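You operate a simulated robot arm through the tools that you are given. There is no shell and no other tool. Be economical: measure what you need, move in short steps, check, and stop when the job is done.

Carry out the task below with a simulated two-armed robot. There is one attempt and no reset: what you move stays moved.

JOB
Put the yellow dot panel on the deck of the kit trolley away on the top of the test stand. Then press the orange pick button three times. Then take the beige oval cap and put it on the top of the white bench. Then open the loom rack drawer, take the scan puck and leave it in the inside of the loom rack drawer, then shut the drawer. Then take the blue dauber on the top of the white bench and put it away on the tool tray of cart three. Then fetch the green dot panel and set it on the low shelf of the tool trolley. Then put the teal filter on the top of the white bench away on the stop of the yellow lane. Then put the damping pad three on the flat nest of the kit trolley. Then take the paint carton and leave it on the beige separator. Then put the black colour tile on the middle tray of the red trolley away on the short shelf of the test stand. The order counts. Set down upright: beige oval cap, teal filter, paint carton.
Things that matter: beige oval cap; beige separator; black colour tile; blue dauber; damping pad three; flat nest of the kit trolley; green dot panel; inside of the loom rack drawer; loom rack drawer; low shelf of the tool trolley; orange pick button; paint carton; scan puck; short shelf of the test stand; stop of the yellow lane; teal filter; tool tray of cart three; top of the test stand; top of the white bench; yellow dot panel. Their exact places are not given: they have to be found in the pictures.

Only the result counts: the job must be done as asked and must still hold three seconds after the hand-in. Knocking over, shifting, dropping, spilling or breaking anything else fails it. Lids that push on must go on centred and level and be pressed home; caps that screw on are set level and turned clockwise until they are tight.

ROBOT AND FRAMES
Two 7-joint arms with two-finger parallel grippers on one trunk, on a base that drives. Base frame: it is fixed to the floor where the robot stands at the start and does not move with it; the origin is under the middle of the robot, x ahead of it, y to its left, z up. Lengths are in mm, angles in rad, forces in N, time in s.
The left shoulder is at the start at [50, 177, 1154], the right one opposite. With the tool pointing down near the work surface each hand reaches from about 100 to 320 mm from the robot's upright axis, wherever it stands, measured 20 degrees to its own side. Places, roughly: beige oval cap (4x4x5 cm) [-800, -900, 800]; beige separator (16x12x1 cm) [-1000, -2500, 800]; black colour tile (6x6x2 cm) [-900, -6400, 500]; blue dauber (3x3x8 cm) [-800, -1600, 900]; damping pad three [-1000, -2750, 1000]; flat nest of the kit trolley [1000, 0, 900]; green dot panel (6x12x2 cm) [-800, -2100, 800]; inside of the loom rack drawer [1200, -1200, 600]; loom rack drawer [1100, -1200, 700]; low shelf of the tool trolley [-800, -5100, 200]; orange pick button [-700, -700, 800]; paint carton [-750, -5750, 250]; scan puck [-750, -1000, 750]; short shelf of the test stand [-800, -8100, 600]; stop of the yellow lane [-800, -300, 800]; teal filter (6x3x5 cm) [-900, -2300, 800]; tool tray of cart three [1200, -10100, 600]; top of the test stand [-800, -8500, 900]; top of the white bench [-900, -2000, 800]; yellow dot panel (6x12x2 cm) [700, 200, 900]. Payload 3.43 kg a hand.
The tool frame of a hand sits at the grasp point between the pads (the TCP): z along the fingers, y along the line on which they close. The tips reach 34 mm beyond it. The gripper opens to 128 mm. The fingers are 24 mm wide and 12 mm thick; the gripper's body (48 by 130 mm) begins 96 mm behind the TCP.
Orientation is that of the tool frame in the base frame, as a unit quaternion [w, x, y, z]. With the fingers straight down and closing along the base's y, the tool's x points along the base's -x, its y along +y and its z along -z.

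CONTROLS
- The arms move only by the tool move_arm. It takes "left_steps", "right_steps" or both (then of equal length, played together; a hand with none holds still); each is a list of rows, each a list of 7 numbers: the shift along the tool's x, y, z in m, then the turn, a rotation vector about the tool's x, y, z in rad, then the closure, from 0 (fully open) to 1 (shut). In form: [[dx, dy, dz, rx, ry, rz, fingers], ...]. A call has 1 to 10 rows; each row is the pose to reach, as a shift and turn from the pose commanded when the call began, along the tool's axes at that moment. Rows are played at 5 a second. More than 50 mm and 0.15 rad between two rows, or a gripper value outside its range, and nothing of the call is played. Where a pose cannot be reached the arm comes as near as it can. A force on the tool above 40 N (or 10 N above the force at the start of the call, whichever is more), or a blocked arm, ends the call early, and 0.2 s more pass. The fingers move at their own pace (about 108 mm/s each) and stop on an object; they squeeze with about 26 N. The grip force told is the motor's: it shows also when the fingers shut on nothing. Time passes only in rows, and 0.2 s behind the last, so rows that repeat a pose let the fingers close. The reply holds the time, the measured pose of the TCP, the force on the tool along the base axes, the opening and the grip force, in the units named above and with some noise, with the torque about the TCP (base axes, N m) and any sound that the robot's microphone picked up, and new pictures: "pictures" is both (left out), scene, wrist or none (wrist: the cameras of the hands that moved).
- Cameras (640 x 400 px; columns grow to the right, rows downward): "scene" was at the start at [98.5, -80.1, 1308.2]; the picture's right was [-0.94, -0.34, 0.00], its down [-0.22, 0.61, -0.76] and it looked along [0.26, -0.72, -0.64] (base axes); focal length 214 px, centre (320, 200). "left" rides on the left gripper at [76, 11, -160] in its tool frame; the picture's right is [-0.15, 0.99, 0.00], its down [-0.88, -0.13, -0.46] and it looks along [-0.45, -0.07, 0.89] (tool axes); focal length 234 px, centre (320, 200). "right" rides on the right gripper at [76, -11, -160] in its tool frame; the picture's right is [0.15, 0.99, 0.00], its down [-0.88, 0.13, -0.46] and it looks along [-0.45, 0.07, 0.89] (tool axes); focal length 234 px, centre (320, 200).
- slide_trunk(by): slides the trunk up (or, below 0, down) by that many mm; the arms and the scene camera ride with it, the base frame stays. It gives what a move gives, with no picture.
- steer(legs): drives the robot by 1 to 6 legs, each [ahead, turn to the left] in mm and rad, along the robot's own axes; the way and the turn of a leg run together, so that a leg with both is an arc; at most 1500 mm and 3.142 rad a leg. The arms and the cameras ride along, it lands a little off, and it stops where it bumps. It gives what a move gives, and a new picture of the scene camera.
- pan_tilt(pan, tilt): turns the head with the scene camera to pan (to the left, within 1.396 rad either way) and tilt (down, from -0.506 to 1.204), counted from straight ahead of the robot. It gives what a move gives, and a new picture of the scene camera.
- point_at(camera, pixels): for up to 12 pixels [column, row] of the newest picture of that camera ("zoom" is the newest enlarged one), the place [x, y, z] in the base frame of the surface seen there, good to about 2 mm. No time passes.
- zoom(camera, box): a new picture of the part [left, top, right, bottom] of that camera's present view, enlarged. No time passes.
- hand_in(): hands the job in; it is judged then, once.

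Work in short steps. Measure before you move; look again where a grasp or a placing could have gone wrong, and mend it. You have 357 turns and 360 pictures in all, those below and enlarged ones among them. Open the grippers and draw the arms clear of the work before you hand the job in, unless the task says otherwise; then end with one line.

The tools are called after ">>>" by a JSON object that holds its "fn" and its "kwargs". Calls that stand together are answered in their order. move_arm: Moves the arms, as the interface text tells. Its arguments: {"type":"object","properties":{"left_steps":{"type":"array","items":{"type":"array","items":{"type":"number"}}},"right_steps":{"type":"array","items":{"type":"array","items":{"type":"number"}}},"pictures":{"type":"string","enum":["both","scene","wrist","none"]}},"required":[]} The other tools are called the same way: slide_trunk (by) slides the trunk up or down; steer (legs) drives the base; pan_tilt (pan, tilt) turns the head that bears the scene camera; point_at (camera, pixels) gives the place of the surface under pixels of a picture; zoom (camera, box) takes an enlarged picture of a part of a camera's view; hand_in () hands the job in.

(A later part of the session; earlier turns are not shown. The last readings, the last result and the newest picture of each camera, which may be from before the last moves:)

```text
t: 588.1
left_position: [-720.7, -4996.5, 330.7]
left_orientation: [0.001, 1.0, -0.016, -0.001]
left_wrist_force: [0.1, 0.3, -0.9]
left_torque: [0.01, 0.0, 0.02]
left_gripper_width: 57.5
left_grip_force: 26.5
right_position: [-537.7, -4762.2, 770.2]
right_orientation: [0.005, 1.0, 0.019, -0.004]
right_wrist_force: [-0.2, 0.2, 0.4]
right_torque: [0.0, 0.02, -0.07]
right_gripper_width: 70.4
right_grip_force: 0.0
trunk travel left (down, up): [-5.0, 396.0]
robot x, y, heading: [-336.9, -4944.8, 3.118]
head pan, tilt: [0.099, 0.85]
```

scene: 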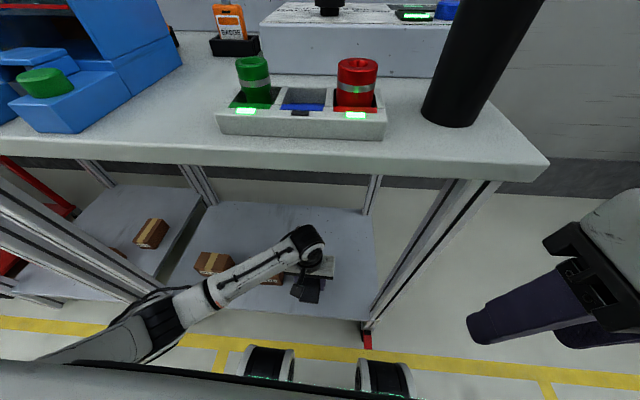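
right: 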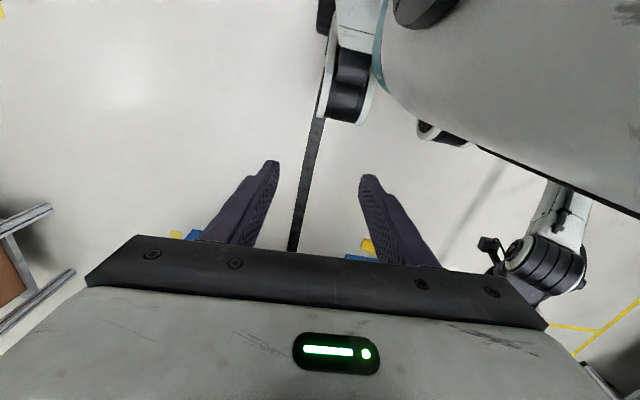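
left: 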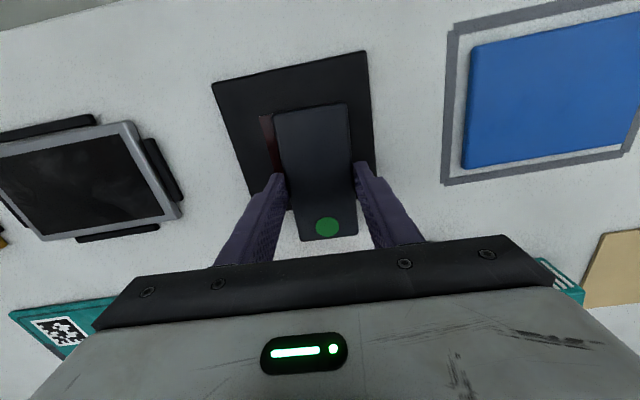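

The hand is over the shelf at (-721,-4997). I go 20 mm deeper and lower 50 mm.

>>> {"fn": "move_arm", "kwargs": {"left_steps": [[-0.02, 0, 0.01, 0, 0, 0, 1], [-0.02, 0, 0.03, 0, 0, 0, 1], [-0.02, 0, 0.043, 0, 0, 0, 1], [-0.02, 0, 0.05, 0, 0, 0, 1]], "pictures": "wrist"}}

```text
t: 589.1
left_position: [-739.6, -4995.0, 279.3]
left_orientation: [0.001, 1.0, -0.017, -0.003]
left_wrist_force: [0.3, 0.5, 0.3]
left_torque: [-0.03, 0.06, -0.02]
left_gripper_width: 57.1
left_grip_force: 26.0
right_position: [-537.8, -4763.0, 769.0]
right_orientation: [0.006, 1.0, 0.019, -0.004]
right_wrist_force: [0.2, -0.3, 0.2]
right_torque: [-0.01, -0.02, 0.01]
right_gripper_width: 70.3
right_grip_force: 0.0
trunk travel left (down, up): [-5.0, 396.0]
robot x, y, heading: [-334.3, -4947.8, 3.119]
head pan, tilt: [0.099, 0.85]
```

left: 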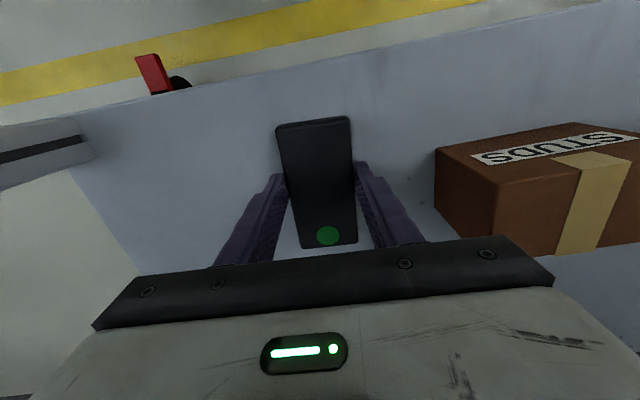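

Practically touching. 2 mm more, release, and rise 50 mm.

>>> {"fn": "move_arm", "kwargs": {"left_steps": [[0, 0, 0.002, 0, 0, 0, 1], [0, 0, 0.002, 0, 0, 0, 0.5], [0, 0, 0.002, 0, 0, 0, 0.42], [0, 0, 0.002, 0, 0, 0, 0.42], [0, 0, -0.03, 0, 0, 0, 0.42], [0, 0, -0.06, 0, 0, 0, 0.42]], "pictures": "wrist"}}

>>> {"fn": "steer", "kwargs": {"legs": [[-220, 0]]}}

```text
t: 590.5
left_position: [-736.5, -4997.0, 340.8]
left_orientation: [0.0, 1.0, -0.016, -0.001]
left_wrist_force: [0.7, 0.7, -0.1]
left_torque: [0.01, 0.0, 0.04]
left_gripper_width: 74.3
left_grip_force: 0.0
right_position: [-538.0, -4762.9, 769.4]
right_orientation: [0.005, 1.0, 0.02, -0.004]
right_wrist_force: [-0.6, 0.8, 0.2]
right_torque: [0.02, -0.04, -0.03]
right_gripper_width: 70.5
right_grip_force: 0.2
trunk travel left (down, up): [-5.0, 396.0]
robot x, y, heading: [-334.7, -4947.1, 3.123]
head pan, tilt: [0.099, 0.85]
```

left: 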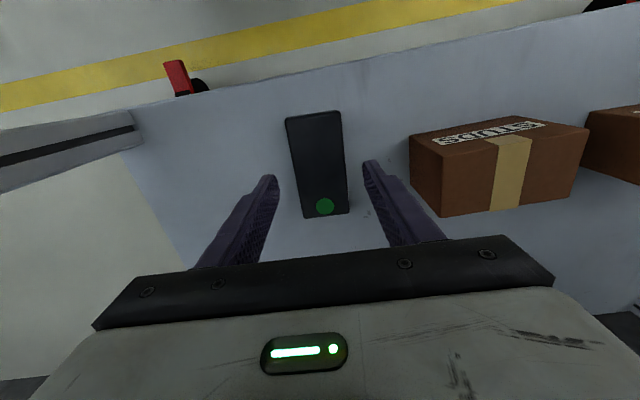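

```text
t: 592.2
left_position: [-521.7, -5004.5, 341.3]
left_orientation: [0.001, 1.0, -0.013, 0.0]
left_wrist_force: [0.8, -0.2, 0.2]
left_torque: [0.0, 0.02, 0.0]
left_gripper_width: 74.0
left_grip_force: 0.1
right_position: [-321.7, -4767.7, 769.2]
right_orientation: [0.006, 1.0, 0.021, -0.004]
right_wrist_force: [0.2, 0.3, 0.2]
right_torque: [0.0, -0.03, -0.03]
right_gripper_width: 70.7
right_grip_force: 0.0
trunk travel left (down, up): [-5.0, 396.0]
robot x, y, heading: [-120.1, -4949.3, 3.122]
head pan, tilt: [0.099, 0.85]
```

scene: 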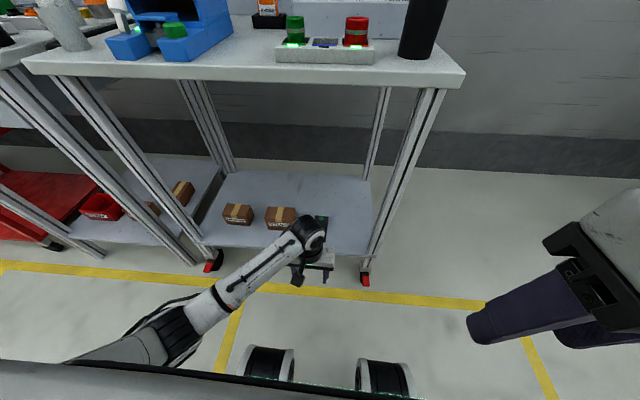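

The panel lies on the low shelf. I raise arm and trunk and drive to the bench for the teal filter.

>>> {"fn": "move_arm", "kwargs": {"left_steps": [[0.02, 0, -0.04, 0, 0, 0, 0.3], [0.04, 0, -0.08, 0, 0, 0, 0.3], [0.04, 0, -0.125, 0, 0, 0, 0.3], [0.04, 0, -0.17, 0, 0, 0, 0.3], [0.04, 0, -0.215, 0, 0, 0, 0.3], [0.04, 0, -0.26, 0, 0, 0, 0.3], [0.04, 0, -0.305, 0, 0, 0, 0.3], [0.04, 0, -0.35, 0, 0, 0, 0.3]], "pictures": "none"}}

>>> {"fn": "slide_trunk", "kwargs": {"by": 290}}

>>> {"fn": "steer", "kwargs": {"legs": [[-50, 0], [0, -1.6], [1500, 0], [1260, 0], [0, 1.6]]}}

>>> {"fn": "pan_tilt", "kwargs": {"pan": 0.2, "tilt": 0.65}}

```text
t: 594.0
left_position: [-480.0, -5004.7, 688.9]
left_orientation: [0.001, 1.0, -0.013, -0.001]
left_wrist_force: [0.3, 0.2, -0.7]
left_torque: [-0.03, -0.01, 0.02]
left_gripper_width: 89.4
left_grip_force: 0.1
right_position: [-321.8, -4768.6, 769.4]
right_orientation: [0.005, 1.0, 0.022, -0.004]
right_wrist_force: [-0.1, -0.7, -0.8]
right_torque: [0.01, 0.0, 0.0]
right_gripper_width: 70.4
right_grip_force: 0.0
trunk travel left (down, up): [-5.0, 396.0]
robot x, y, heading: [-118.9, -4949.1, 3.125]
head pan, tilt: [0.099, 0.85]
```

```text
t: 596.9
left_position: [-480.3, -5002.8, 977.9]
left_orientation: [0.0, 1.0, -0.013, -0.001]
left_wrist_force: [0.3, 0.8, 0.1]
left_torque: [-0.02, 0.03, -0.02]
left_gripper_width: 89.5
left_grip_force: 0.1
right_position: [-322.4, -4768.2, 1058.8]
right_orientation: [0.005, 1.0, 0.022, -0.004]
right_wrist_force: [-0.3, -0.5, -1.6]
right_torque: [0.03, 0.0, 0.0]
right_gripper_width: 70.3
right_grip_force: 0.1
trunk travel left (down, up): [-295.0, 106.0]
robot x, y, heading: [-116.1, -4946.7, 3.126]
head pan, tilt: [0.099, 0.85]
```

```text
t: 618.7
left_position: [-422.3, -2232.2, 979.7]
left_orientation: [0.001, 1.0, 0.009, 0.0]
left_wrist_force: [0.0, 0.0, 0.3]
left_torque: [-0.01, 0.01, 0.0]
left_gripper_width: 89.7
left_grip_force: 0.1
right_position: [-274.6, -1988.8, 1059.6]
right_orientation: [0.006, 0.999, 0.044, -0.005]
right_wrist_force: [-0.1, 0.5, -0.8]
right_torque: [0.01, 0.02, 0.0]
right_gripper_width: 70.4
right_grip_force: 0.0
trunk travel left (down, up): [-295.0, 106.0]
robot x, y, heading: [-59.8, -2159.7, -3.115]
head pan, tilt: [0.099, 0.85]
```

scene: 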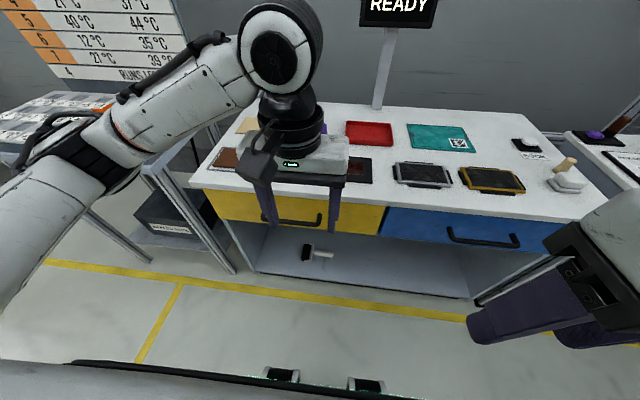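

```text
t: 619.4
left_position: [-422.3, -2230.1, 979.8]
left_orientation: [0.001, 1.0, 0.009, -0.001]
left_wrist_force: [-0.6, -0.8, 0.5]
left_torque: [0.02, 0.01, 0.0]
left_gripper_width: 89.4
left_grip_force: 0.0
right_position: [-274.7, -1988.4, 1060.9]
right_orientation: [0.005, 0.999, 0.044, -0.005]
right_wrist_force: [0.7, -1.0, 0.1]
right_torque: [0.01, 0.0, 0.01]
right_gripper_width: 70.4
right_grip_force: 0.0
trunk travel left (down, up): [-295.0, 106.0]
robot x, y, heading: [-62.6, -2161.9, -3.112]
head pan, tilt: [0.201, 0.649]
```

scene: 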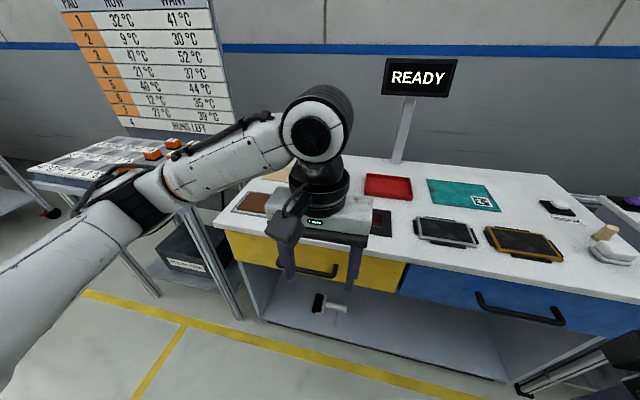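

I drive 250 mm closer and bring the left hand over the teal filter.

>>> {"fn": "steer", "kwargs": {"legs": [[250, 0]]}}

>>> {"fn": "move_arm", "kwargs": {"left_steps": [[-0.04, 0.015, 0, 0, 0, 0, 0.2], [-0.08, 0.03, 0, 0, 0, 0, 0.2], [-0.12, 0.05, 0, 0, 0, 0, 0.2], [-0.16, 0.07, 0, 0, 0, 0, 0.2], [-0.2, 0.09, 0, 0, 0, 0, 0.2], [-0.235, 0.1, 0, 0, 0, 0, 0.2]], "pictures": "wrist"}}

```text
t: 621.2
left_position: [-673.2, -2239.9, 979.3]
left_orientation: [0.0, 1.0, 0.011, -0.001]
left_wrist_force: [0.0, 0.2, 0.1]
left_torque: [-0.01, 0.02, -0.01]
left_gripper_width: 89.5
left_grip_force: 0.0
right_position: [-527.5, -1997.1, 1059.5]
right_orientation: [0.005, 0.999, 0.046, -0.003]
right_wrist_force: [0.4, 0.1, 0.2]
right_torque: [0.0, -0.01, 0.02]
right_gripper_width: 70.4
right_grip_force: 0.1
trunk travel left (down, up): [-295.0, 106.0]
robot x, y, heading: [-313.4, -2166.0, -3.106]
head pan, tilt: [0.201, 0.649]
```

scene: 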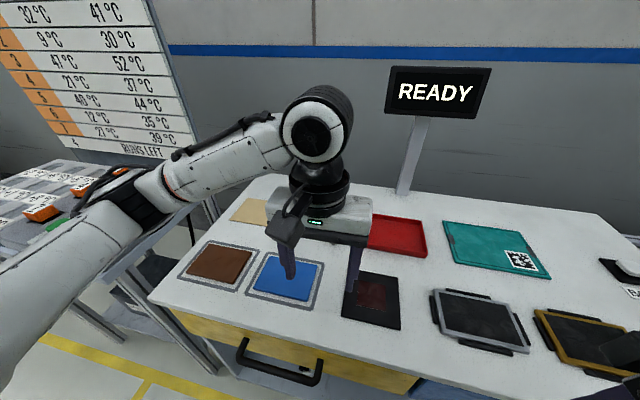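

```text
t: 622.6
left_position: [-905.3, -2342.9, 979.5]
left_orientation: [0.002, 1.0, 0.011, -0.001]
left_wrist_force: [-1.3, -1.0, 0.2]
left_torque: [0.01, -0.03, 0.0]
left_gripper_width: 102.5
left_grip_force: 0.1
right_position: [-527.1, -1997.2, 1058.8]
right_orientation: [0.007, 0.999, 0.046, -0.004]
right_wrist_force: [0.5, 0.9, 0.3]
right_torque: [0.01, 0.02, 0.02]
right_gripper_width: 70.1
right_grip_force: 0.0
trunk travel left (down, up): [-295.0, 106.0]
robot x, y, heading: [-308.5, -2170.6, -3.109]
head pan, tilt: [0.201, 0.649]
```

left: 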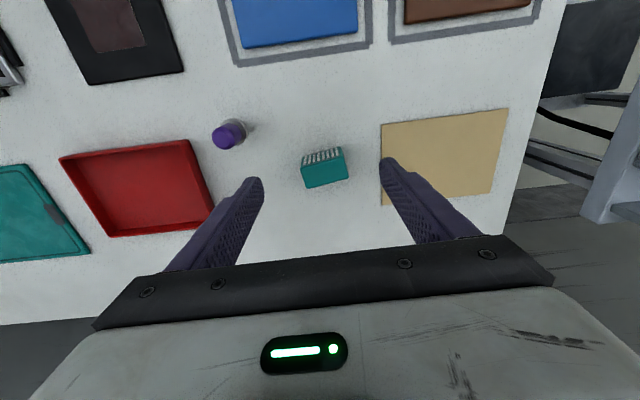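

The filter is at (325,170), the beige separator at (445,155). I measure both.

>>> {"fn": "zoom", "kwargs": {"camera": "left", "box": [270, 120, 390, 210]}}

>>> {"fn": "point_at", "kwargs": {"camera": "left", "pixels": [[303, 168], [345, 160], [308, 187], [347, 179], [325, 173], [322, 155], [385, 125], [508, 110], [495, 193], [400, 205], [445, 155], [302, 157]]}}

```text
4.44 times, centred on (330, 165) of left
```

zoom: 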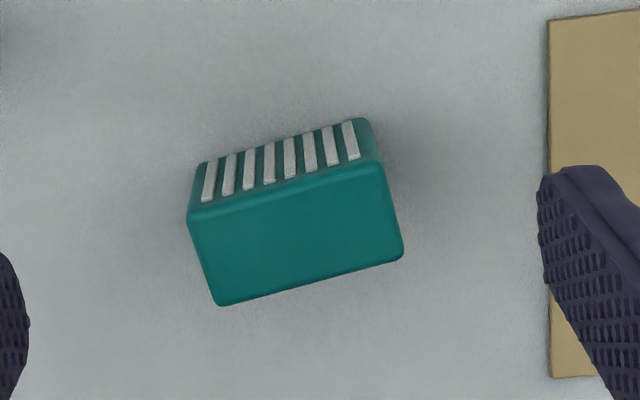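

```text
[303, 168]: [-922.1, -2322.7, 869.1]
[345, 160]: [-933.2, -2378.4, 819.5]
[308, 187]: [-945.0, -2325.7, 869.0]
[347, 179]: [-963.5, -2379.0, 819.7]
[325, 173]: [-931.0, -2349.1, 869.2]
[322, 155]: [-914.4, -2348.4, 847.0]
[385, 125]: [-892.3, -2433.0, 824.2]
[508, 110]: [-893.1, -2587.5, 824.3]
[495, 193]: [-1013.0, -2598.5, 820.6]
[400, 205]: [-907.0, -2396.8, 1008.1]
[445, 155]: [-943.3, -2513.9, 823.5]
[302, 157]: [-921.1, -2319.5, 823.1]
```

Filter centre (-932,-2349), top 869; beige separator centre (-953,-2513). I lower onto the filter with a small yaw trim and close.

>>> {"fn": "move_arm", "kwargs": {"left_steps": [[-0.013, 0.003, 0.03, 0, 0, -0.05, 0.2], [-0.027, 0.0055, 0.06, 0, 0, -0.1, 0.2], [-0.027, 0.0055, 0.095, 0, 0, -0.1, 0.2], [-0.027, 0.0055, 0.12, 0, 0, -0.1, 0.2]], "pictures": "wrist"}}

```text
t: 623.6
left_position: [-934.8, -2349.1, 860.3]
left_orientation: [0.001, 0.998, 0.061, -0.002]
left_wrist_force: [0.4, 0.0, 0.1]
left_torque: [-0.04, 0.01, -0.01]
left_gripper_width: 102.2
left_grip_force: 0.1
right_position: [-525.8, -1996.7, 1058.8]
right_orientation: [0.006, 0.999, 0.047, -0.005]
right_wrist_force: [0.4, -0.2, 0.0]
right_torque: [0.0, -0.02, -0.01]
right_gripper_width: 70.5
right_grip_force: 0.1
trunk travel left (down, up): [-295.0, 106.0]
robot x, y, heading: [-312.8, -2169.9, -3.106]
head pan, tilt: [0.201, 0.649]
```

left: 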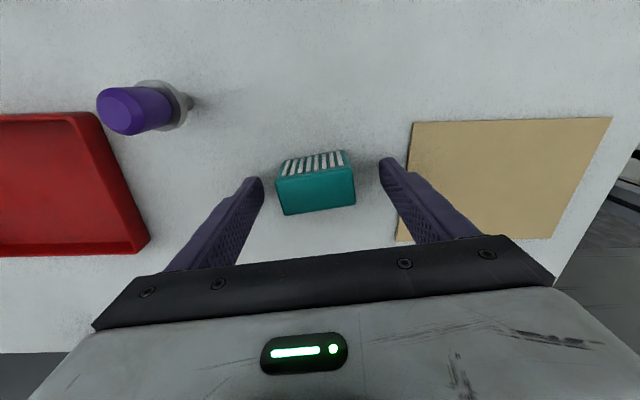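

Well aligned. Close and lift.

>>> {"fn": "move_arm", "kwargs": {"left_steps": [[0, 0, 0, 0, 0, 0, 0.5], [0, 0, 0, 0, 0, 0, 1], [0, 0, 0, 0, 0, 0, 1], [0, 0, -0.04, 0, 0, 0, 1], [0, 0, -0.085, 0, 0, 0, 1], [0.02, 0, -0.125, 0, 0, 0, 1], [0.065, 0, -0.13, 0, 0, 0, 1], [0.11, 0, -0.13, 0, 0, 0, 1], [0.155, 0, -0.13, 0, 0, 0, 1], [0.2, 0, -0.13, 0, 0, 0, 1]], "pictures": "wrist"}}

```text
t: 625.8
left_position: [-735.0, -2327.8, 990.3]
left_orientation: [0.001, 0.998, 0.061, 0.0]
left_wrist_force: [0.2, -0.6, -1.4]
left_torque: [0.01, 0.03, -0.01]
left_gripper_width: 55.2
left_grip_force: 26.5
right_position: [-526.8, -1997.2, 1059.9]
right_orientation: [0.006, 0.999, 0.046, -0.005]
right_wrist_force: [-0.4, -0.6, -0.8]
right_torque: [0.01, -0.02, 0.01]
right_gripper_width: 70.1
right_grip_force: 0.0
trunk travel left (down, up): [-295.0, 106.0]
robot x, y, heading: [-314.2, -2170.6, -3.108]
head pan, tilt: [0.201, 0.649]
```

left: 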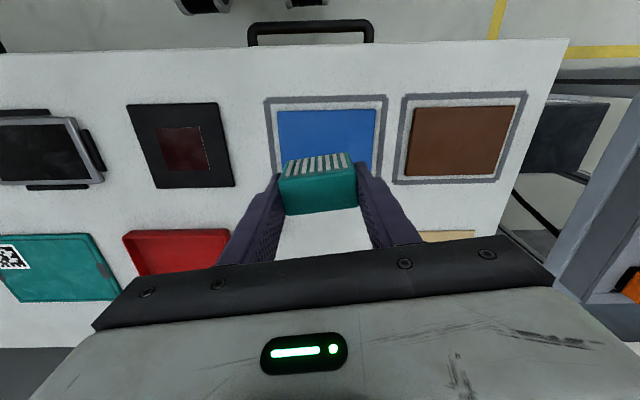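

Held (55 mm). I drive to the flow rack's yellow lane.

>>> {"fn": "steer", "kwargs": {"legs": [[-260, 0], [0, -1.605], [1500, 0], [330, 0], [0, 1.57]]}}

>>> {"fn": "pan_tilt", "kwargs": {"pan": -0.1, "tilt": 0.65}}

```text
t: 643.9
left_position: [-501.9, -532.6, 991.1]
left_orientation: [0.001, 0.999, 0.041, -0.002]
left_wrist_force: [0.3, 0.6, -0.8]
left_torque: [-0.01, -0.02, 0.0]
left_gripper_width: 55.0
left_grip_force: 25.6
right_position: [-278.5, -210.2, 1059.2]
right_orientation: [0.006, 1.0, 0.026, -0.005]
right_wrist_force: [-0.4, 0.2, 0.0]
right_torque: [0.03, -0.02, 0.0]
right_gripper_width: 70.5
right_grip_force: 0.1
trunk travel left (down, up): [-295.0, 106.0]
robot x, y, heading: [-72.6, -386.1, 3.134]
head pan, tilt: [0.201, 0.649]
```

scene: 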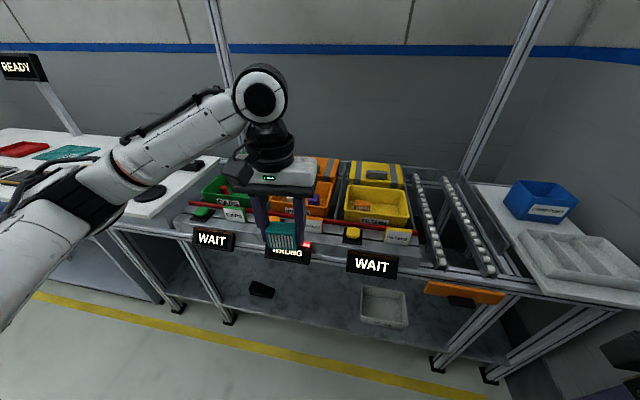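

```text
t: 644.7
left_position: [-501.1, -531.4, 991.1]
left_orientation: [0.001, 0.999, 0.04, -0.002]
left_wrist_force: [0.5, 0.2, 0.2]
left_torque: [-0.02, -0.02, -0.02]
left_gripper_width: 55.4
left_grip_force: 26.1
right_position: [-279.3, -210.1, 1059.9]
right_orientation: [0.006, 1.0, 0.026, -0.005]
right_wrist_force: [-0.7, 0.0, -0.5]
right_torque: [0.0, 0.0, -0.02]
right_gripper_width: 70.3
right_grip_force: 0.1
trunk travel left (down, up): [-295.0, 106.0]
robot x, y, heading: [-78.2, -388.7, 3.134]
head pan, tilt: [-0.099, 0.649]
```

scene: 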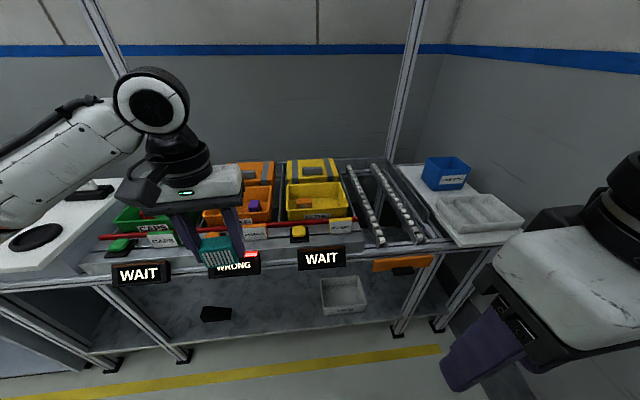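

I zoom on the yellow lane's front plate and measure.

>>> {"fn": "zoom", "kwargs": {"camera": "scene", "box": [260, 150, 440, 280]}}

>>> {"fn": "point_at", "kwargs": {"camera": "zoom", "pixels": [[135, 285], [200, 285], [250, 285], [290, 285], [350, 290], [200, 310], [290, 262], [340, 262], [420, 330], [450, 240], [100, 290], [230, 250]]}}

```text
3.08 times, centred on (350, 215) of scene
```

zoom: 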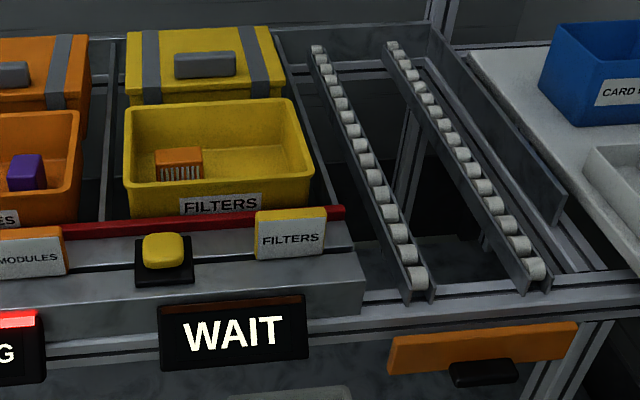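

```text
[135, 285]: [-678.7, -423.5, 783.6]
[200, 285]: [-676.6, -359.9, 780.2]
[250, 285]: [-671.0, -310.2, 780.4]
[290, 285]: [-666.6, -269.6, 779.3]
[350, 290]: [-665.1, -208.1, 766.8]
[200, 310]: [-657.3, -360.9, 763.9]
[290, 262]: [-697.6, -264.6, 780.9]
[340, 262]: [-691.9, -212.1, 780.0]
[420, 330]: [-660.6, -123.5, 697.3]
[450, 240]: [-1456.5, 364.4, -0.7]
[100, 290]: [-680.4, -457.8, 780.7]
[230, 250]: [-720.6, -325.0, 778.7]
```

I zoom tighter on the strip between the red bar and the bin of the yellow lane.

>>> {"fn": "zoom", "kwargs": {"camera": "scene", "box": [285, 190, 365, 245]}}

>>> {"fn": "point_at", "kwargs": {"camera": "zoom", "pixels": [[300, 165], [300, 190], [300, 200], [300, 215], [300, 230], [300, 255], [300, 280], [300, 300], [460, 165], [500, 200], [500, 140], [300, 130]]}}

```text
7.27 times, centred on (325, 218) of scene
```

zoom: 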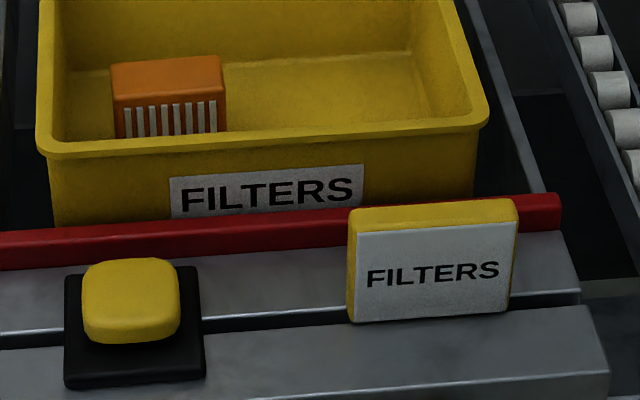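

```text
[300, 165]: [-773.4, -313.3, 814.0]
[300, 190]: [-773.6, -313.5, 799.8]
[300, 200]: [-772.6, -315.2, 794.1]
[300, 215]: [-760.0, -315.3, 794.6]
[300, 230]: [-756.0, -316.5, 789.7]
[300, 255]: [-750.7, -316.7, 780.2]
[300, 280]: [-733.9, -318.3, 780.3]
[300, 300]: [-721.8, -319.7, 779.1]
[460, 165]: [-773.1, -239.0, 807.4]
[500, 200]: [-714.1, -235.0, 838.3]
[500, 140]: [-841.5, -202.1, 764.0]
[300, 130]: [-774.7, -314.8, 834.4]
```

The lane's stop is where the open FILTERS bin rests (x≈-847, y≈-345). I measure the inside of that bin and the orange filter in it.

>>> {"fn": "zoom", "kwargs": {"camera": "scene", "box": [275, 170, 365, 230]}}

>>> {"fn": "point_at", "kwargs": {"camera": "zoom", "pixels": [[130, 235], [210, 225], [215, 245], [320, 250], [320, 215], [380, 250], [420, 240], [455, 205], [75, 180], [300, 130], [300, 270], [265, 255]]}}

```text
6.67 times, centred on (320, 200) of scene
```

zoom: 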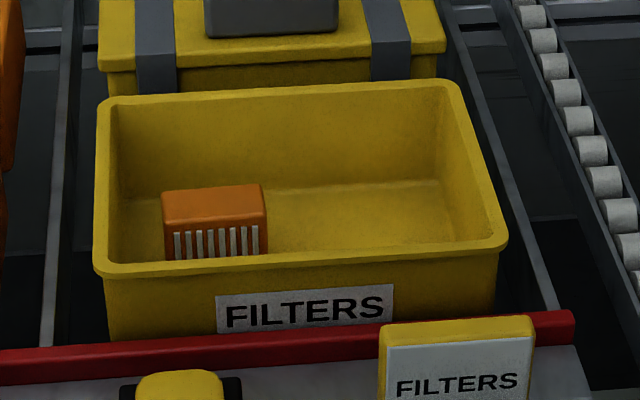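

```text
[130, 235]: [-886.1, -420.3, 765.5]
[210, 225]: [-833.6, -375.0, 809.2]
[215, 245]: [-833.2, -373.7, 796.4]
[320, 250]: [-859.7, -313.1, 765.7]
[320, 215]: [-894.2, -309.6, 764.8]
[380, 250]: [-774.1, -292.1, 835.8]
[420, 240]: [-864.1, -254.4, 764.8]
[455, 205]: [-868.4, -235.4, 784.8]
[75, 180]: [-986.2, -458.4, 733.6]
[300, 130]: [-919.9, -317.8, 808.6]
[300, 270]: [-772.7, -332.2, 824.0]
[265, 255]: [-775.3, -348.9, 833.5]
```

I go for the bin: turn right 0.35 rad and drive in 250 mm so the spot (-847,-297) lies ahead of the left shoulder.

>>> {"fn": "steer", "kwargs": {"legs": [[0, -0.35], [250, 0]]}}

>>> {"fn": "move_arm", "kwargs": {"left_steps": [[0, 0, 0, 0, 0, -0.149, 1], [0, 0, 0, 0, 0, -0.298, 1], [0, 0, 0, 0, 0, -0.447, 1], [0, 0, 0, 0, 0, -0.596, 1], [0, 0, 0, 0, 0, -0.745, 1], [0, 0, 0, 0, 0, -0.894, 1], [0, 0, 0, 0, 0, -1.043, 1], [0, 0, 0, 0, 0, -1.192, 1], [0, 0, 0, 0, 0, -1.341, 1], [0, 0, 0, 0, 0, -1.49, 1]], "pictures": "both"}}

```text
t: 647.6
left_position: [-755.6, -290.7, 991.1]
left_orientation: [0.001, 0.991, -0.133, -0.001]
left_wrist_force: [-0.2, 0.5, -0.5]
left_torque: [0.05, -0.07, 0.01]
left_gripper_width: 55.1
left_grip_force: 25.8
right_position: [-435.9, -63.7, 1059.3]
right_orientation: [0.005, 0.989, -0.148, -0.005]
right_wrist_force: [0.0, 0.3, 0.2]
right_torque: [0.01, -0.02, 0.06]
right_gripper_width: 70.3
right_grip_force: 0.0
trunk travel left (down, up): [-295.0, 106.0]
robot x, y, heading: [-303.9, -306.1, 2.784]
head pan, tilt: [-0.099, 0.649]
```

scene: 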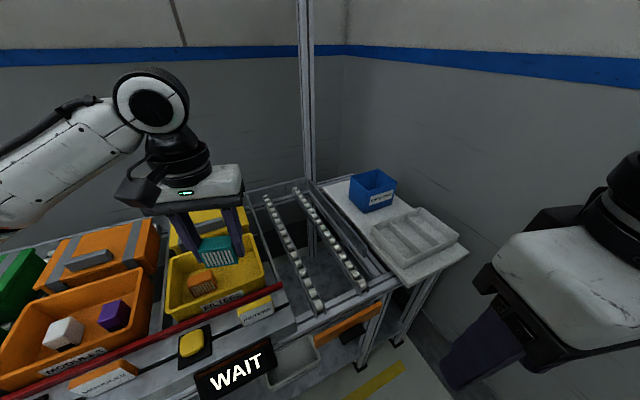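

```text
t: 649.8
left_position: [-754.4, -291.0, 991.1]
left_orientation: [-0.001, 0.819, 0.574, -0.001]
left_wrist_force: [0.5, -0.3, -0.8]
left_torque: [-0.02, 0.01, -0.02]
left_gripper_width: 55.4
left_grip_force: 25.7
right_position: [-434.6, -64.8, 1059.3]
right_orientation: [0.004, 0.989, -0.147, -0.007]
right_wrist_force: [0.4, -0.6, 0.2]
right_torque: [0.0, -0.04, 0.02]
right_gripper_width: 70.2
right_grip_force: 0.0
trunk travel left (down, up): [-295.0, 106.0]
robot x, y, heading: [-306.1, -301.1, 2.784]
head pan, tilt: [-0.099, 0.649]
```

scene: 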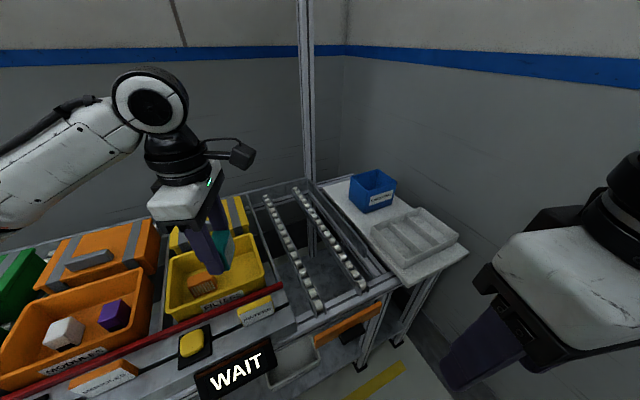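
left: 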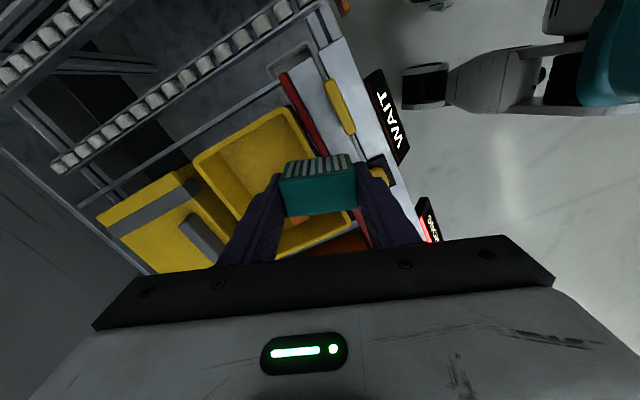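

I move over the bin spot and lower to just above the rim, then check.

>>> {"fn": "move_arm", "kwargs": {"left_steps": [[-0.015, -0.035, 0, 0, 0, 0, 1], [-0.03, -0.07, 0, 0, 0, 0, 1], [-0.0374, -0.0854, 0.03, 0, 0, 0, 1], [-0.0374, -0.0854, 0.07, 0, 0, 0, 1], [-0.0374, -0.0854, 0.1, 0, 0, 0, 1]], "pictures": "wrist"}}

```text
t: 651.0
left_position: [-847.8, -297.6, 891.3]
left_orientation: [-0.001, 0.819, 0.574, -0.001]
left_wrist_force: [1.0, 0.2, -1.3]
left_torque: [-0.02, 0.02, -0.02]
left_gripper_width: 55.2
left_grip_force: 25.8
right_position: [-435.2, -66.2, 1059.2]
right_orientation: [0.005, 0.989, -0.148, -0.006]
right_wrist_force: [-0.4, -0.3, 0.0]
right_torque: [0.0, -0.01, -0.01]
right_gripper_width: 70.4
right_grip_force: 0.1
trunk travel left (down, up): [-295.0, 106.0]
robot x, y, heading: [-303.6, -305.2, 2.784]
head pan, tilt: [-0.099, 0.649]
```

left: 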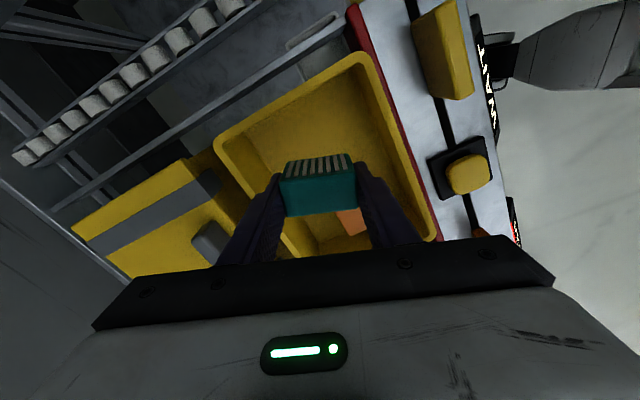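

Inside the bin outline with margins. I lower gently to the floor.

>>> {"fn": "move_arm", "kwargs": {"left_steps": [[0, 0, 0.03, 0, 0, 0, 1], [0, 0, 0.06, 0, 0, 0, 1], [0, 0, 0.075, 0, 0, 0, 1], [0, 0, 0.082, 0, 0, 0, 1], [0, 0, 0.086, 0, 0, 0, 1]], "pictures": "wrist"}}

```text
t: 652.2
left_position: [-848.6, -296.5, 805.5]
left_orientation: [-0.001, 0.819, 0.574, -0.002]
left_wrist_force: [-0.2, -0.5, 2.4]
left_torque: [-0.01, -0.08, -0.01]
left_gripper_width: 55.3
left_grip_force: 25.9
right_position: [-434.3, -63.7, 1059.6]
right_orientation: [0.006, 0.989, -0.147, -0.006]
right_wrist_force: [-0.2, -0.8, -0.8]
right_torque: [0.01, -0.04, -0.02]
right_gripper_width: 70.3
right_grip_force: 0.1
trunk travel left (down, up): [-295.0, 106.0]
robot x, y, heading: [-301.6, -302.5, 2.788]
head pan, tilt: [-0.099, 0.649]
```

left: 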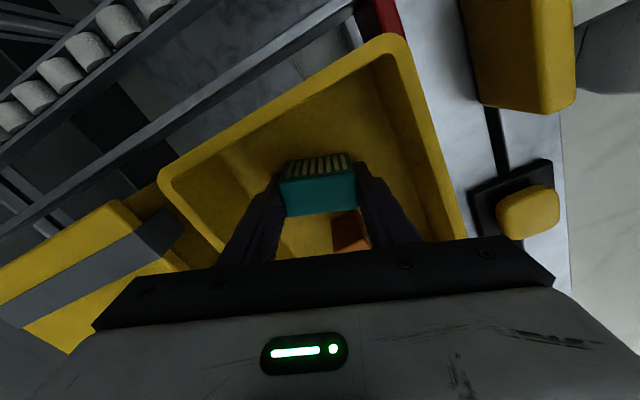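

Contact. Release to ~72 mm and rise.

>>> {"fn": "move_arm", "kwargs": {"left_steps": [[0, 0, 0.001, 0, 0, 0, 0.55], [0, 0, 0.001, 0, 0, 0, 0.45], [0, 0, 0.001, 0, 0, 0, 0.45], [0, 0, -0.03, 0, 0, 0, 0.45], [0, 0, -0.07, 0, 0, 0, 0.45], [0, 0, -0.11, 0, 0, 0, 0.45], [0, 0, -0.15, 0, 0, 0, 0.45], [0, 0, -0.18, 0, 0, 0, 0.45]]}}

```text
t: 654.0
left_position: [-847.7, -298.2, 985.2]
left_orientation: [-0.001, 0.819, 0.574, -0.001]
left_wrist_force: [0.6, 0.0, -0.1]
left_torque: [0.02, -0.02, 0.0]
left_gripper_width: 70.6
left_grip_force: 0.1
right_position: [-435.7, -64.3, 1060.5]
right_orientation: [0.005, 0.989, -0.147, -0.005]
right_wrist_force: [-0.3, -0.4, 0.2]
right_torque: [-0.01, 0.0, -0.05]
right_gripper_width: 70.4
right_grip_force: 0.1
trunk travel left (down, up): [-295.0, 106.0]
robot x, y, heading: [-305.3, -302.9, 2.792]
head pan, tilt: [-0.099, 0.649]
```

scene: 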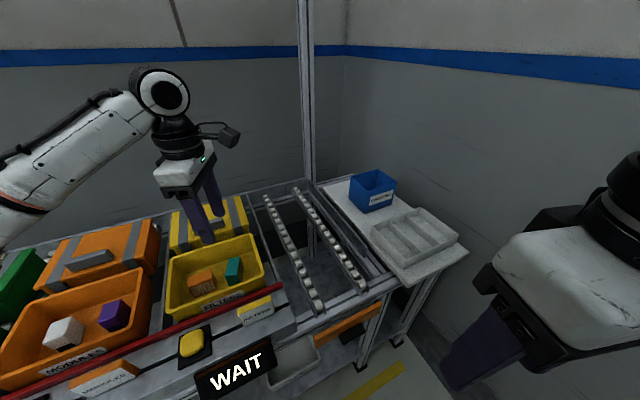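
left: 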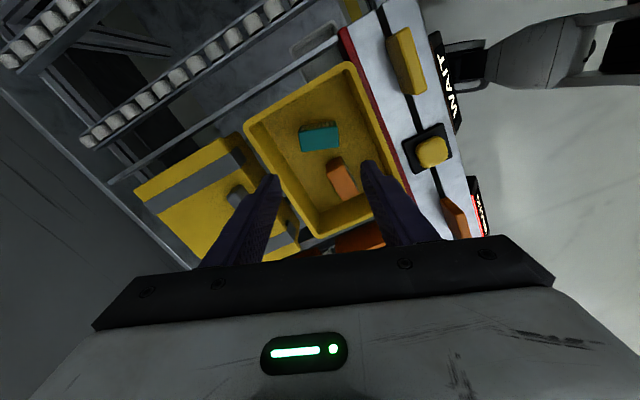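

The filter stands upright in the lane's front bin. I retract the left arm, restoring its yaw, and drive to the damping pads' table.

>>> {"fn": "move_arm", "kwargs": {"left_steps": [[0, 0.02, 0, 0, 0, 0.149, 0.3], [0, 0.042, 0, 0, 0, 0.298, 0.3], [0, 0.064, 0, 0, 0, 0.447, 0.3], [0, 0.086, 0, 0, 0, 0.596, 0.3], [0, 0.108, 0, 0, 0, 0.745, 0.3], [0, 0.13, 0, 0, 0, 0.894, 0.3], [0, 0.152, 0, 0, 0, 1.043, 0.3], [0, 0.174, 0, 0, 0, 1.192, 0.3], [0, 0.196, 0, 0, 0, 1.341, 0.3], [0, 0.22, 0, 0, 0, 1.45, 0.3]], "pictures": "none"}}

>>> {"fn": "steer", "kwargs": {"legs": [[-260, 0], [0, 1.92], [1500, 0], [800, 0], [0, -1.57]]}}

>>> {"fn": "pan_tilt", "kwargs": {"pan": 0.0, "tilt": 0.55}}

```text
t: 656.2
left_position: [-641.7, -371.2, 983.8]
left_orientation: [-0.001, 0.993, -0.115, -0.002]
left_wrist_force: [0.3, -0.1, 0.2]
left_torque: [0.01, 0.01, 0.01]
left_gripper_width: 89.9
left_grip_force: 0.0
right_position: [-435.7, -63.8, 1059.4]
right_orientation: [0.005, 0.989, -0.148, -0.006]
right_wrist_force: [-0.5, -0.2, -0.6]
right_torque: [0.0, -0.01, -0.02]
right_gripper_width: 70.6
right_grip_force: 0.0
trunk travel left (down, up): [-295.0, 106.0]
robot x, y, heading: [-302.7, -304.3, 2.781]
head pan, tilt: [-0.099, 0.649]
```

```text
t: 677.3
left_position: [-378.5, -2838.1, 983.3]
left_orientation: [0.0, 0.999, 0.051, -0.002]
left_wrist_force: [-1.1, -0.1, 0.2]
left_torque: [0.0, 0.0, 0.01]
left_gripper_width: 89.5
left_grip_force: 0.0
right_position: [-282.1, -2480.6, 1058.0]
right_orientation: [0.006, 1.0, 0.017, -0.005]
right_wrist_force: [-0.9, 0.7, -0.8]
right_torque: [0.01, 0.02, -0.02]
right_gripper_width: 70.3
right_grip_force: 0.1
trunk travel left (down, up): [-295.0, 106.0]
robot x, y, heading: [-79.8, -2666.9, 3.118]
head pan, tilt: [-0.099, 0.649]
```

scene: 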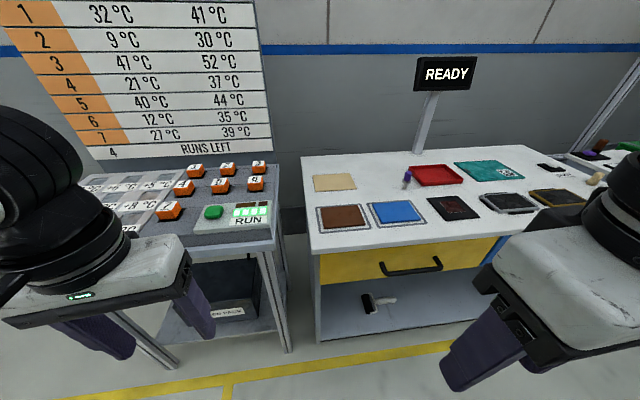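

```text
t: 678.0
left_position: [-378.2, -2838.1, 984.3]
left_orientation: [0.001, 0.999, 0.051, -0.002]
left_wrist_force: [0.1, 0.6, -0.4]
left_torque: [0.0, -0.03, -0.03]
left_gripper_width: 89.7
left_grip_force: 0.1
right_position: [-282.3, -2480.4, 1059.3]
right_orientation: [0.006, 1.0, 0.018, -0.005]
right_wrist_force: [-0.2, -1.4, 0.5]
right_torque: [0.05, 0.0, -0.02]
right_gripper_width: 70.3
right_grip_force: 0.2
trunk travel left (down, up): [-295.0, 106.0]
robot x, y, heading: [-84.5, -2666.7, 3.116]
head pan, tilt: [0.0, 0.55]
```

scene: 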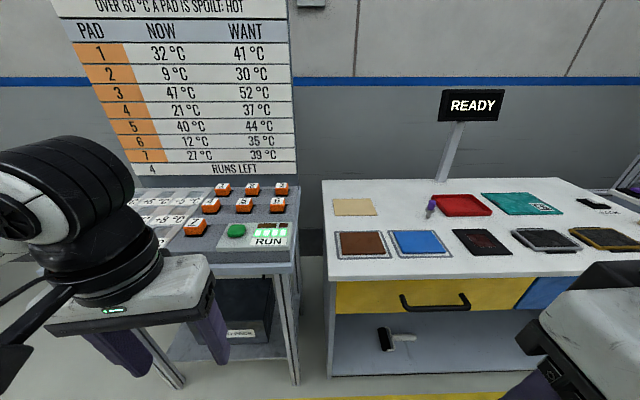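

Numbered pads are visible around (245,200). I zoom in to find number 3.

>>> {"fn": "zoom", "kwargs": {"camera": "scene", "box": [170, 170, 310, 260]}}

>>> {"fn": "point_at", "kwargs": {"camera": "zoom", "pixels": [[505, 72], [492, 80], [522, 78], [508, 100], [378, 76], [248, 72], [480, 150], [330, 150], [185, 150], [300, 270], [440, 310], [505, 130]]}}

```text
4.44 times, centred on (240, 215) of scene
```

zoom: 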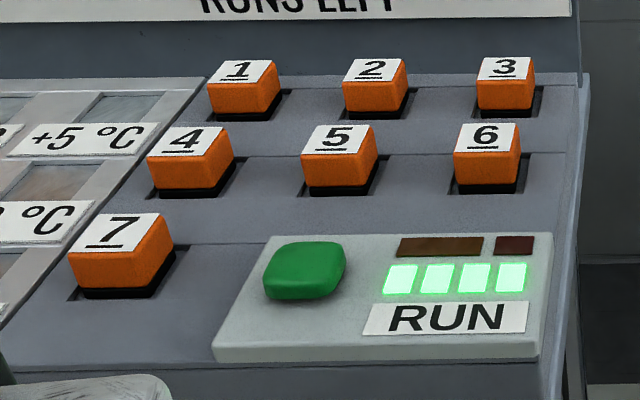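

```text
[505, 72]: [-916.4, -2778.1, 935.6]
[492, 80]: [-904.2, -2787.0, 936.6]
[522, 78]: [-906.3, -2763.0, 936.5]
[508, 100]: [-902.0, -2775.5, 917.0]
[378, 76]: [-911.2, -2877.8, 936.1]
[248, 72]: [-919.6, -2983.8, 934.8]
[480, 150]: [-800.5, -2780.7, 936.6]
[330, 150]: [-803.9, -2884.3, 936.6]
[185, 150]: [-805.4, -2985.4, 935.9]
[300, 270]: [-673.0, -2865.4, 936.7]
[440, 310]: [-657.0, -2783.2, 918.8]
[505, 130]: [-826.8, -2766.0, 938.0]
```

Pad three is at ≈(-924,-2776), top 936. I check the board behind it and drive 240 mm closer.

>>> {"fn": "point_at", "kwargs": {"camera": "scene", "pixels": [[280, 172], [240, 172], [280, 120], [280, 180], [285, 240], [291, 270]]}}

>>> {"fn": "steer", "kwargs": {"legs": [[235, 0]]}}

```text
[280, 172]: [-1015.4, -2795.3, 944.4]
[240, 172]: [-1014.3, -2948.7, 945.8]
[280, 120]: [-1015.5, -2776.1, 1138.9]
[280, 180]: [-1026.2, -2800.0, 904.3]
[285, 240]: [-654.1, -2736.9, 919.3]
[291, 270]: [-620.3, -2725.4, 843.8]
```

```text
t: 679.8
left_position: [-609.4, -2831.8, 984.2]
left_orientation: [0.001, 0.999, 0.051, -0.001]
left_wrist_force: [0.0, -0.1, -1.1]
left_torque: [-0.02, -0.01, 0.0]
left_gripper_width: 89.6
left_grip_force: 0.1
right_position: [-513.5, -2475.6, 1060.0]
right_orientation: [0.007, 1.0, 0.017, -0.004]
right_wrist_force: [-0.7, -0.8, 0.4]
right_torque: [0.03, 0.0, -0.01]
right_gripper_width: 70.3
right_grip_force: 0.1
trunk travel left (down, up): [-295.0, 106.0]
robot x, y, heading: [-311.7, -2657.3, 3.113]
head pan, tilt: [0.0, 0.55]
```

scene: 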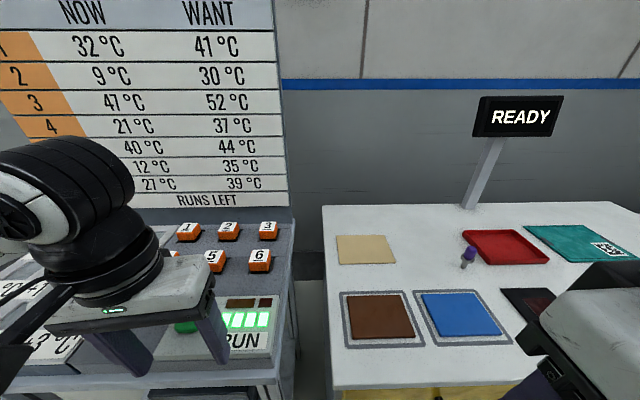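

I raise the hand to 1040 and move it over pad three, straightening the yaw.

>>> {"fn": "move_arm", "kwargs": {"left_steps": [[0, 0, -0.04, 0, 0, 0.02, 0.3], [-0.035, -0.012, -0.056, 0, 0, 0.04, 0.3], [-0.075, -0.024, -0.056, 0, 0, 0.06, 0.3], [-0.115, -0.036, -0.056, 0, 0, 0.08, 0.3], [-0.155, -0.048, -0.056, 0, 0, 0.102, 0.3], [-0.195, -0.06, -0.056, 0, 0, 0.102, 0.3], [-0.235, -0.072, -0.056, 0, 0, 0.102, 0.3], [-0.275, -0.08, -0.05, 0, 0, 0.102, 0.3], [-0.294, -0.086, -0.04, 0, 0, 0.102, 0.3]], "pictures": "wrist"}}

```text
t: 681.8
left_position: [-910.7, -2776.3, 1023.5]
left_orientation: [0.002, 1.0, 0.0, -0.001]
left_wrist_force: [-0.1, -0.3, 0.0]
left_torque: [0.05, 0.02, 0.03]
left_gripper_width: 89.5
left_grip_force: 0.0
right_position: [-513.2, -2475.2, 1058.8]
right_orientation: [0.005, 1.0, 0.017, -0.005]
right_wrist_force: [-0.8, -0.9, 0.5]
right_torque: [0.0, -0.01, -0.01]
right_gripper_width: 70.4
right_grip_force: 0.0
trunk travel left (down, up): [-295.0, 106.0]
robot x, y, heading: [-310.7, -2656.6, 3.115]
head pan, tilt: [0.0, 0.55]
```

left: 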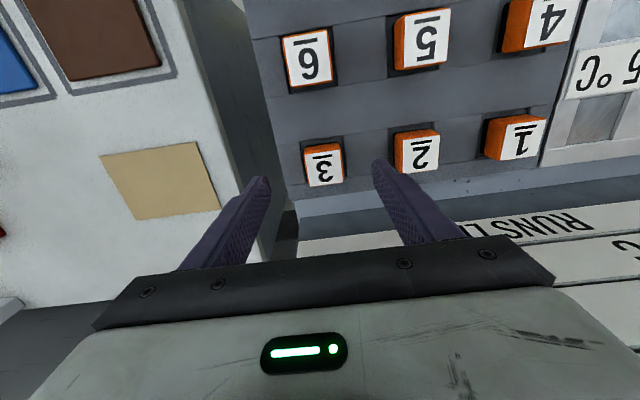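

>>> {"fn": "point_at", "kwargs": {"camera": "left", "pixels": [[306, 165], [343, 161], [309, 186], [343, 181], [325, 173], [322, 150], [300, 195], [350, 195], [325, 195]]}}

>>> {"fn": "zoom", "kwargs": {"camera": "left", "box": [270, 120, 390, 220]}}

```text
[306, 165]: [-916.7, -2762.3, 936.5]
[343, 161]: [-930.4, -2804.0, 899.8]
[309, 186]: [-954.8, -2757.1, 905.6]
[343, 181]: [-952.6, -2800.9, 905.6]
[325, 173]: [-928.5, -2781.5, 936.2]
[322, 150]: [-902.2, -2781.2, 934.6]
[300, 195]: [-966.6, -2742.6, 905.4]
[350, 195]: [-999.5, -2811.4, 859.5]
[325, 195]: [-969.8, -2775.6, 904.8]
```

```text
4.00 times, centred on (330, 170) of left
```

zoom: 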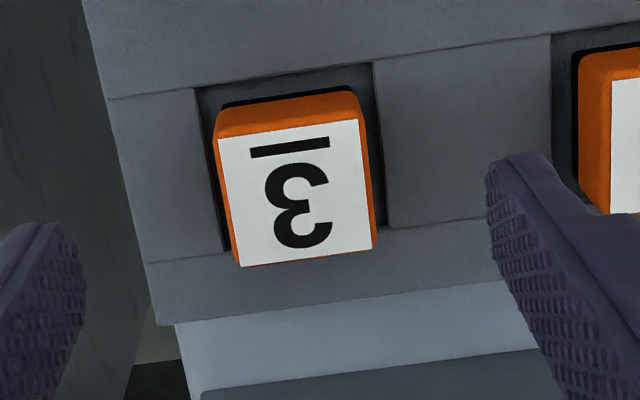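

Pad 3: centre (-927,-2781), top 936, surface around at 905. I lower to TCP z≈943 and close.

>>> {"fn": "move_arm", "kwargs": {"left_steps": [[-0.008, 0.003, 0.03, 0, 0, 0, 0.45], [-0.0165, 0.005, 0.06, 0, 0, 0, 0.45], [-0.0165, 0.005, 0.08, 0, 0, 0, 0.45], [-0.0165, 0.005, 0.08, 0, 0, 0, 0.7], [-0.0165, 0.005, 0.08, 0, 0, 0, 1], [-0.0165, 0.005, 0.08, 0, 0, 0, 1]], "pictures": "wrist"}}

```text
t: 683.1
left_position: [-929.7, -2781.4, 942.6]
left_orientation: [0.001, 1.0, 0.001, -0.001]
left_wrist_force: [0.0, 0.9, -0.6]
left_torque: [0.02, 0.01, 0.03]
left_gripper_width: 41.2
left_grip_force: 26.0
right_position: [-513.1, -2474.4, 1059.2]
right_orientation: [0.005, 1.0, 0.016, -0.005]
right_wrist_force: [-0.3, -0.3, -0.5]
right_torque: [0.0, -0.02, -0.02]
right_gripper_width: 70.2
right_grip_force: 0.1
trunk travel left (down, up): [-295.0, 106.0]
robot x, y, heading: [-312.7, -2658.9, 3.114]
head pan, tilt: [0.0, 0.55]
```

left: 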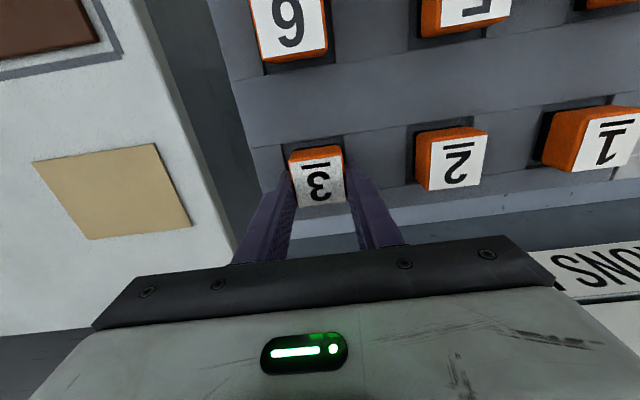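

Gripped at 41 mm. I lift and retract, then check.

>>> {"fn": "move_arm", "kwargs": {"left_steps": [[0, 0, -0.03, 0, 0, 0, 1], [0, 0, -0.06, 0, 0, 0, 1], [0, 0, -0.09, 0, 0, 0, 1], [0.045, 0, -0.09, 0, 0, 0, 1], [0.09, 0, -0.09, 0, 0, 0, 1], [0.135, 0, -0.09, 0, 0, 0, 1], [0.18, 0, -0.09, 0, 0, 0, 1], [0.225, 0, -0.09, 0, 0, 0, 1], [0.27, 0, -0.09, 0, 0, 0, 1]], "pictures": "both"}}

```text
t: 685.1
left_position: [-656.6, -2783.4, 1034.5]
left_orientation: [0.002, 1.0, 0.001, -0.002]
left_wrist_force: [0.2, -0.4, -1.4]
left_torque: [0.02, -0.01, 0.03]
left_gripper_width: 41.1
left_grip_force: 25.9
right_position: [-513.5, -2474.6, 1058.5]
right_orientation: [0.006, 1.0, 0.017, -0.005]
right_wrist_force: [-0.1, 0.8, -1.2]
right_torque: [0.02, -0.02, -0.04]
right_gripper_width: 70.4
right_grip_force: 0.3
trunk travel left (down, up): [-295.0, 106.0]
robot x, y, heading: [-311.1, -2657.6, 3.108]
head pan, tilt: [0.0, 0.55]
```

scene: 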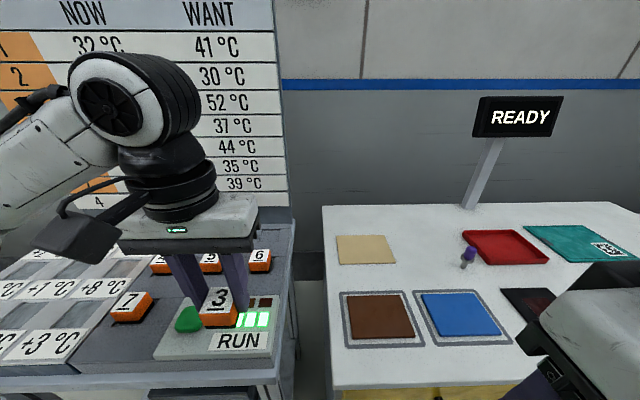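
left: 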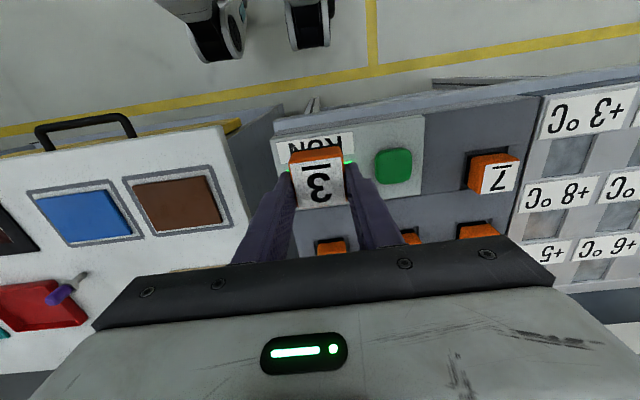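

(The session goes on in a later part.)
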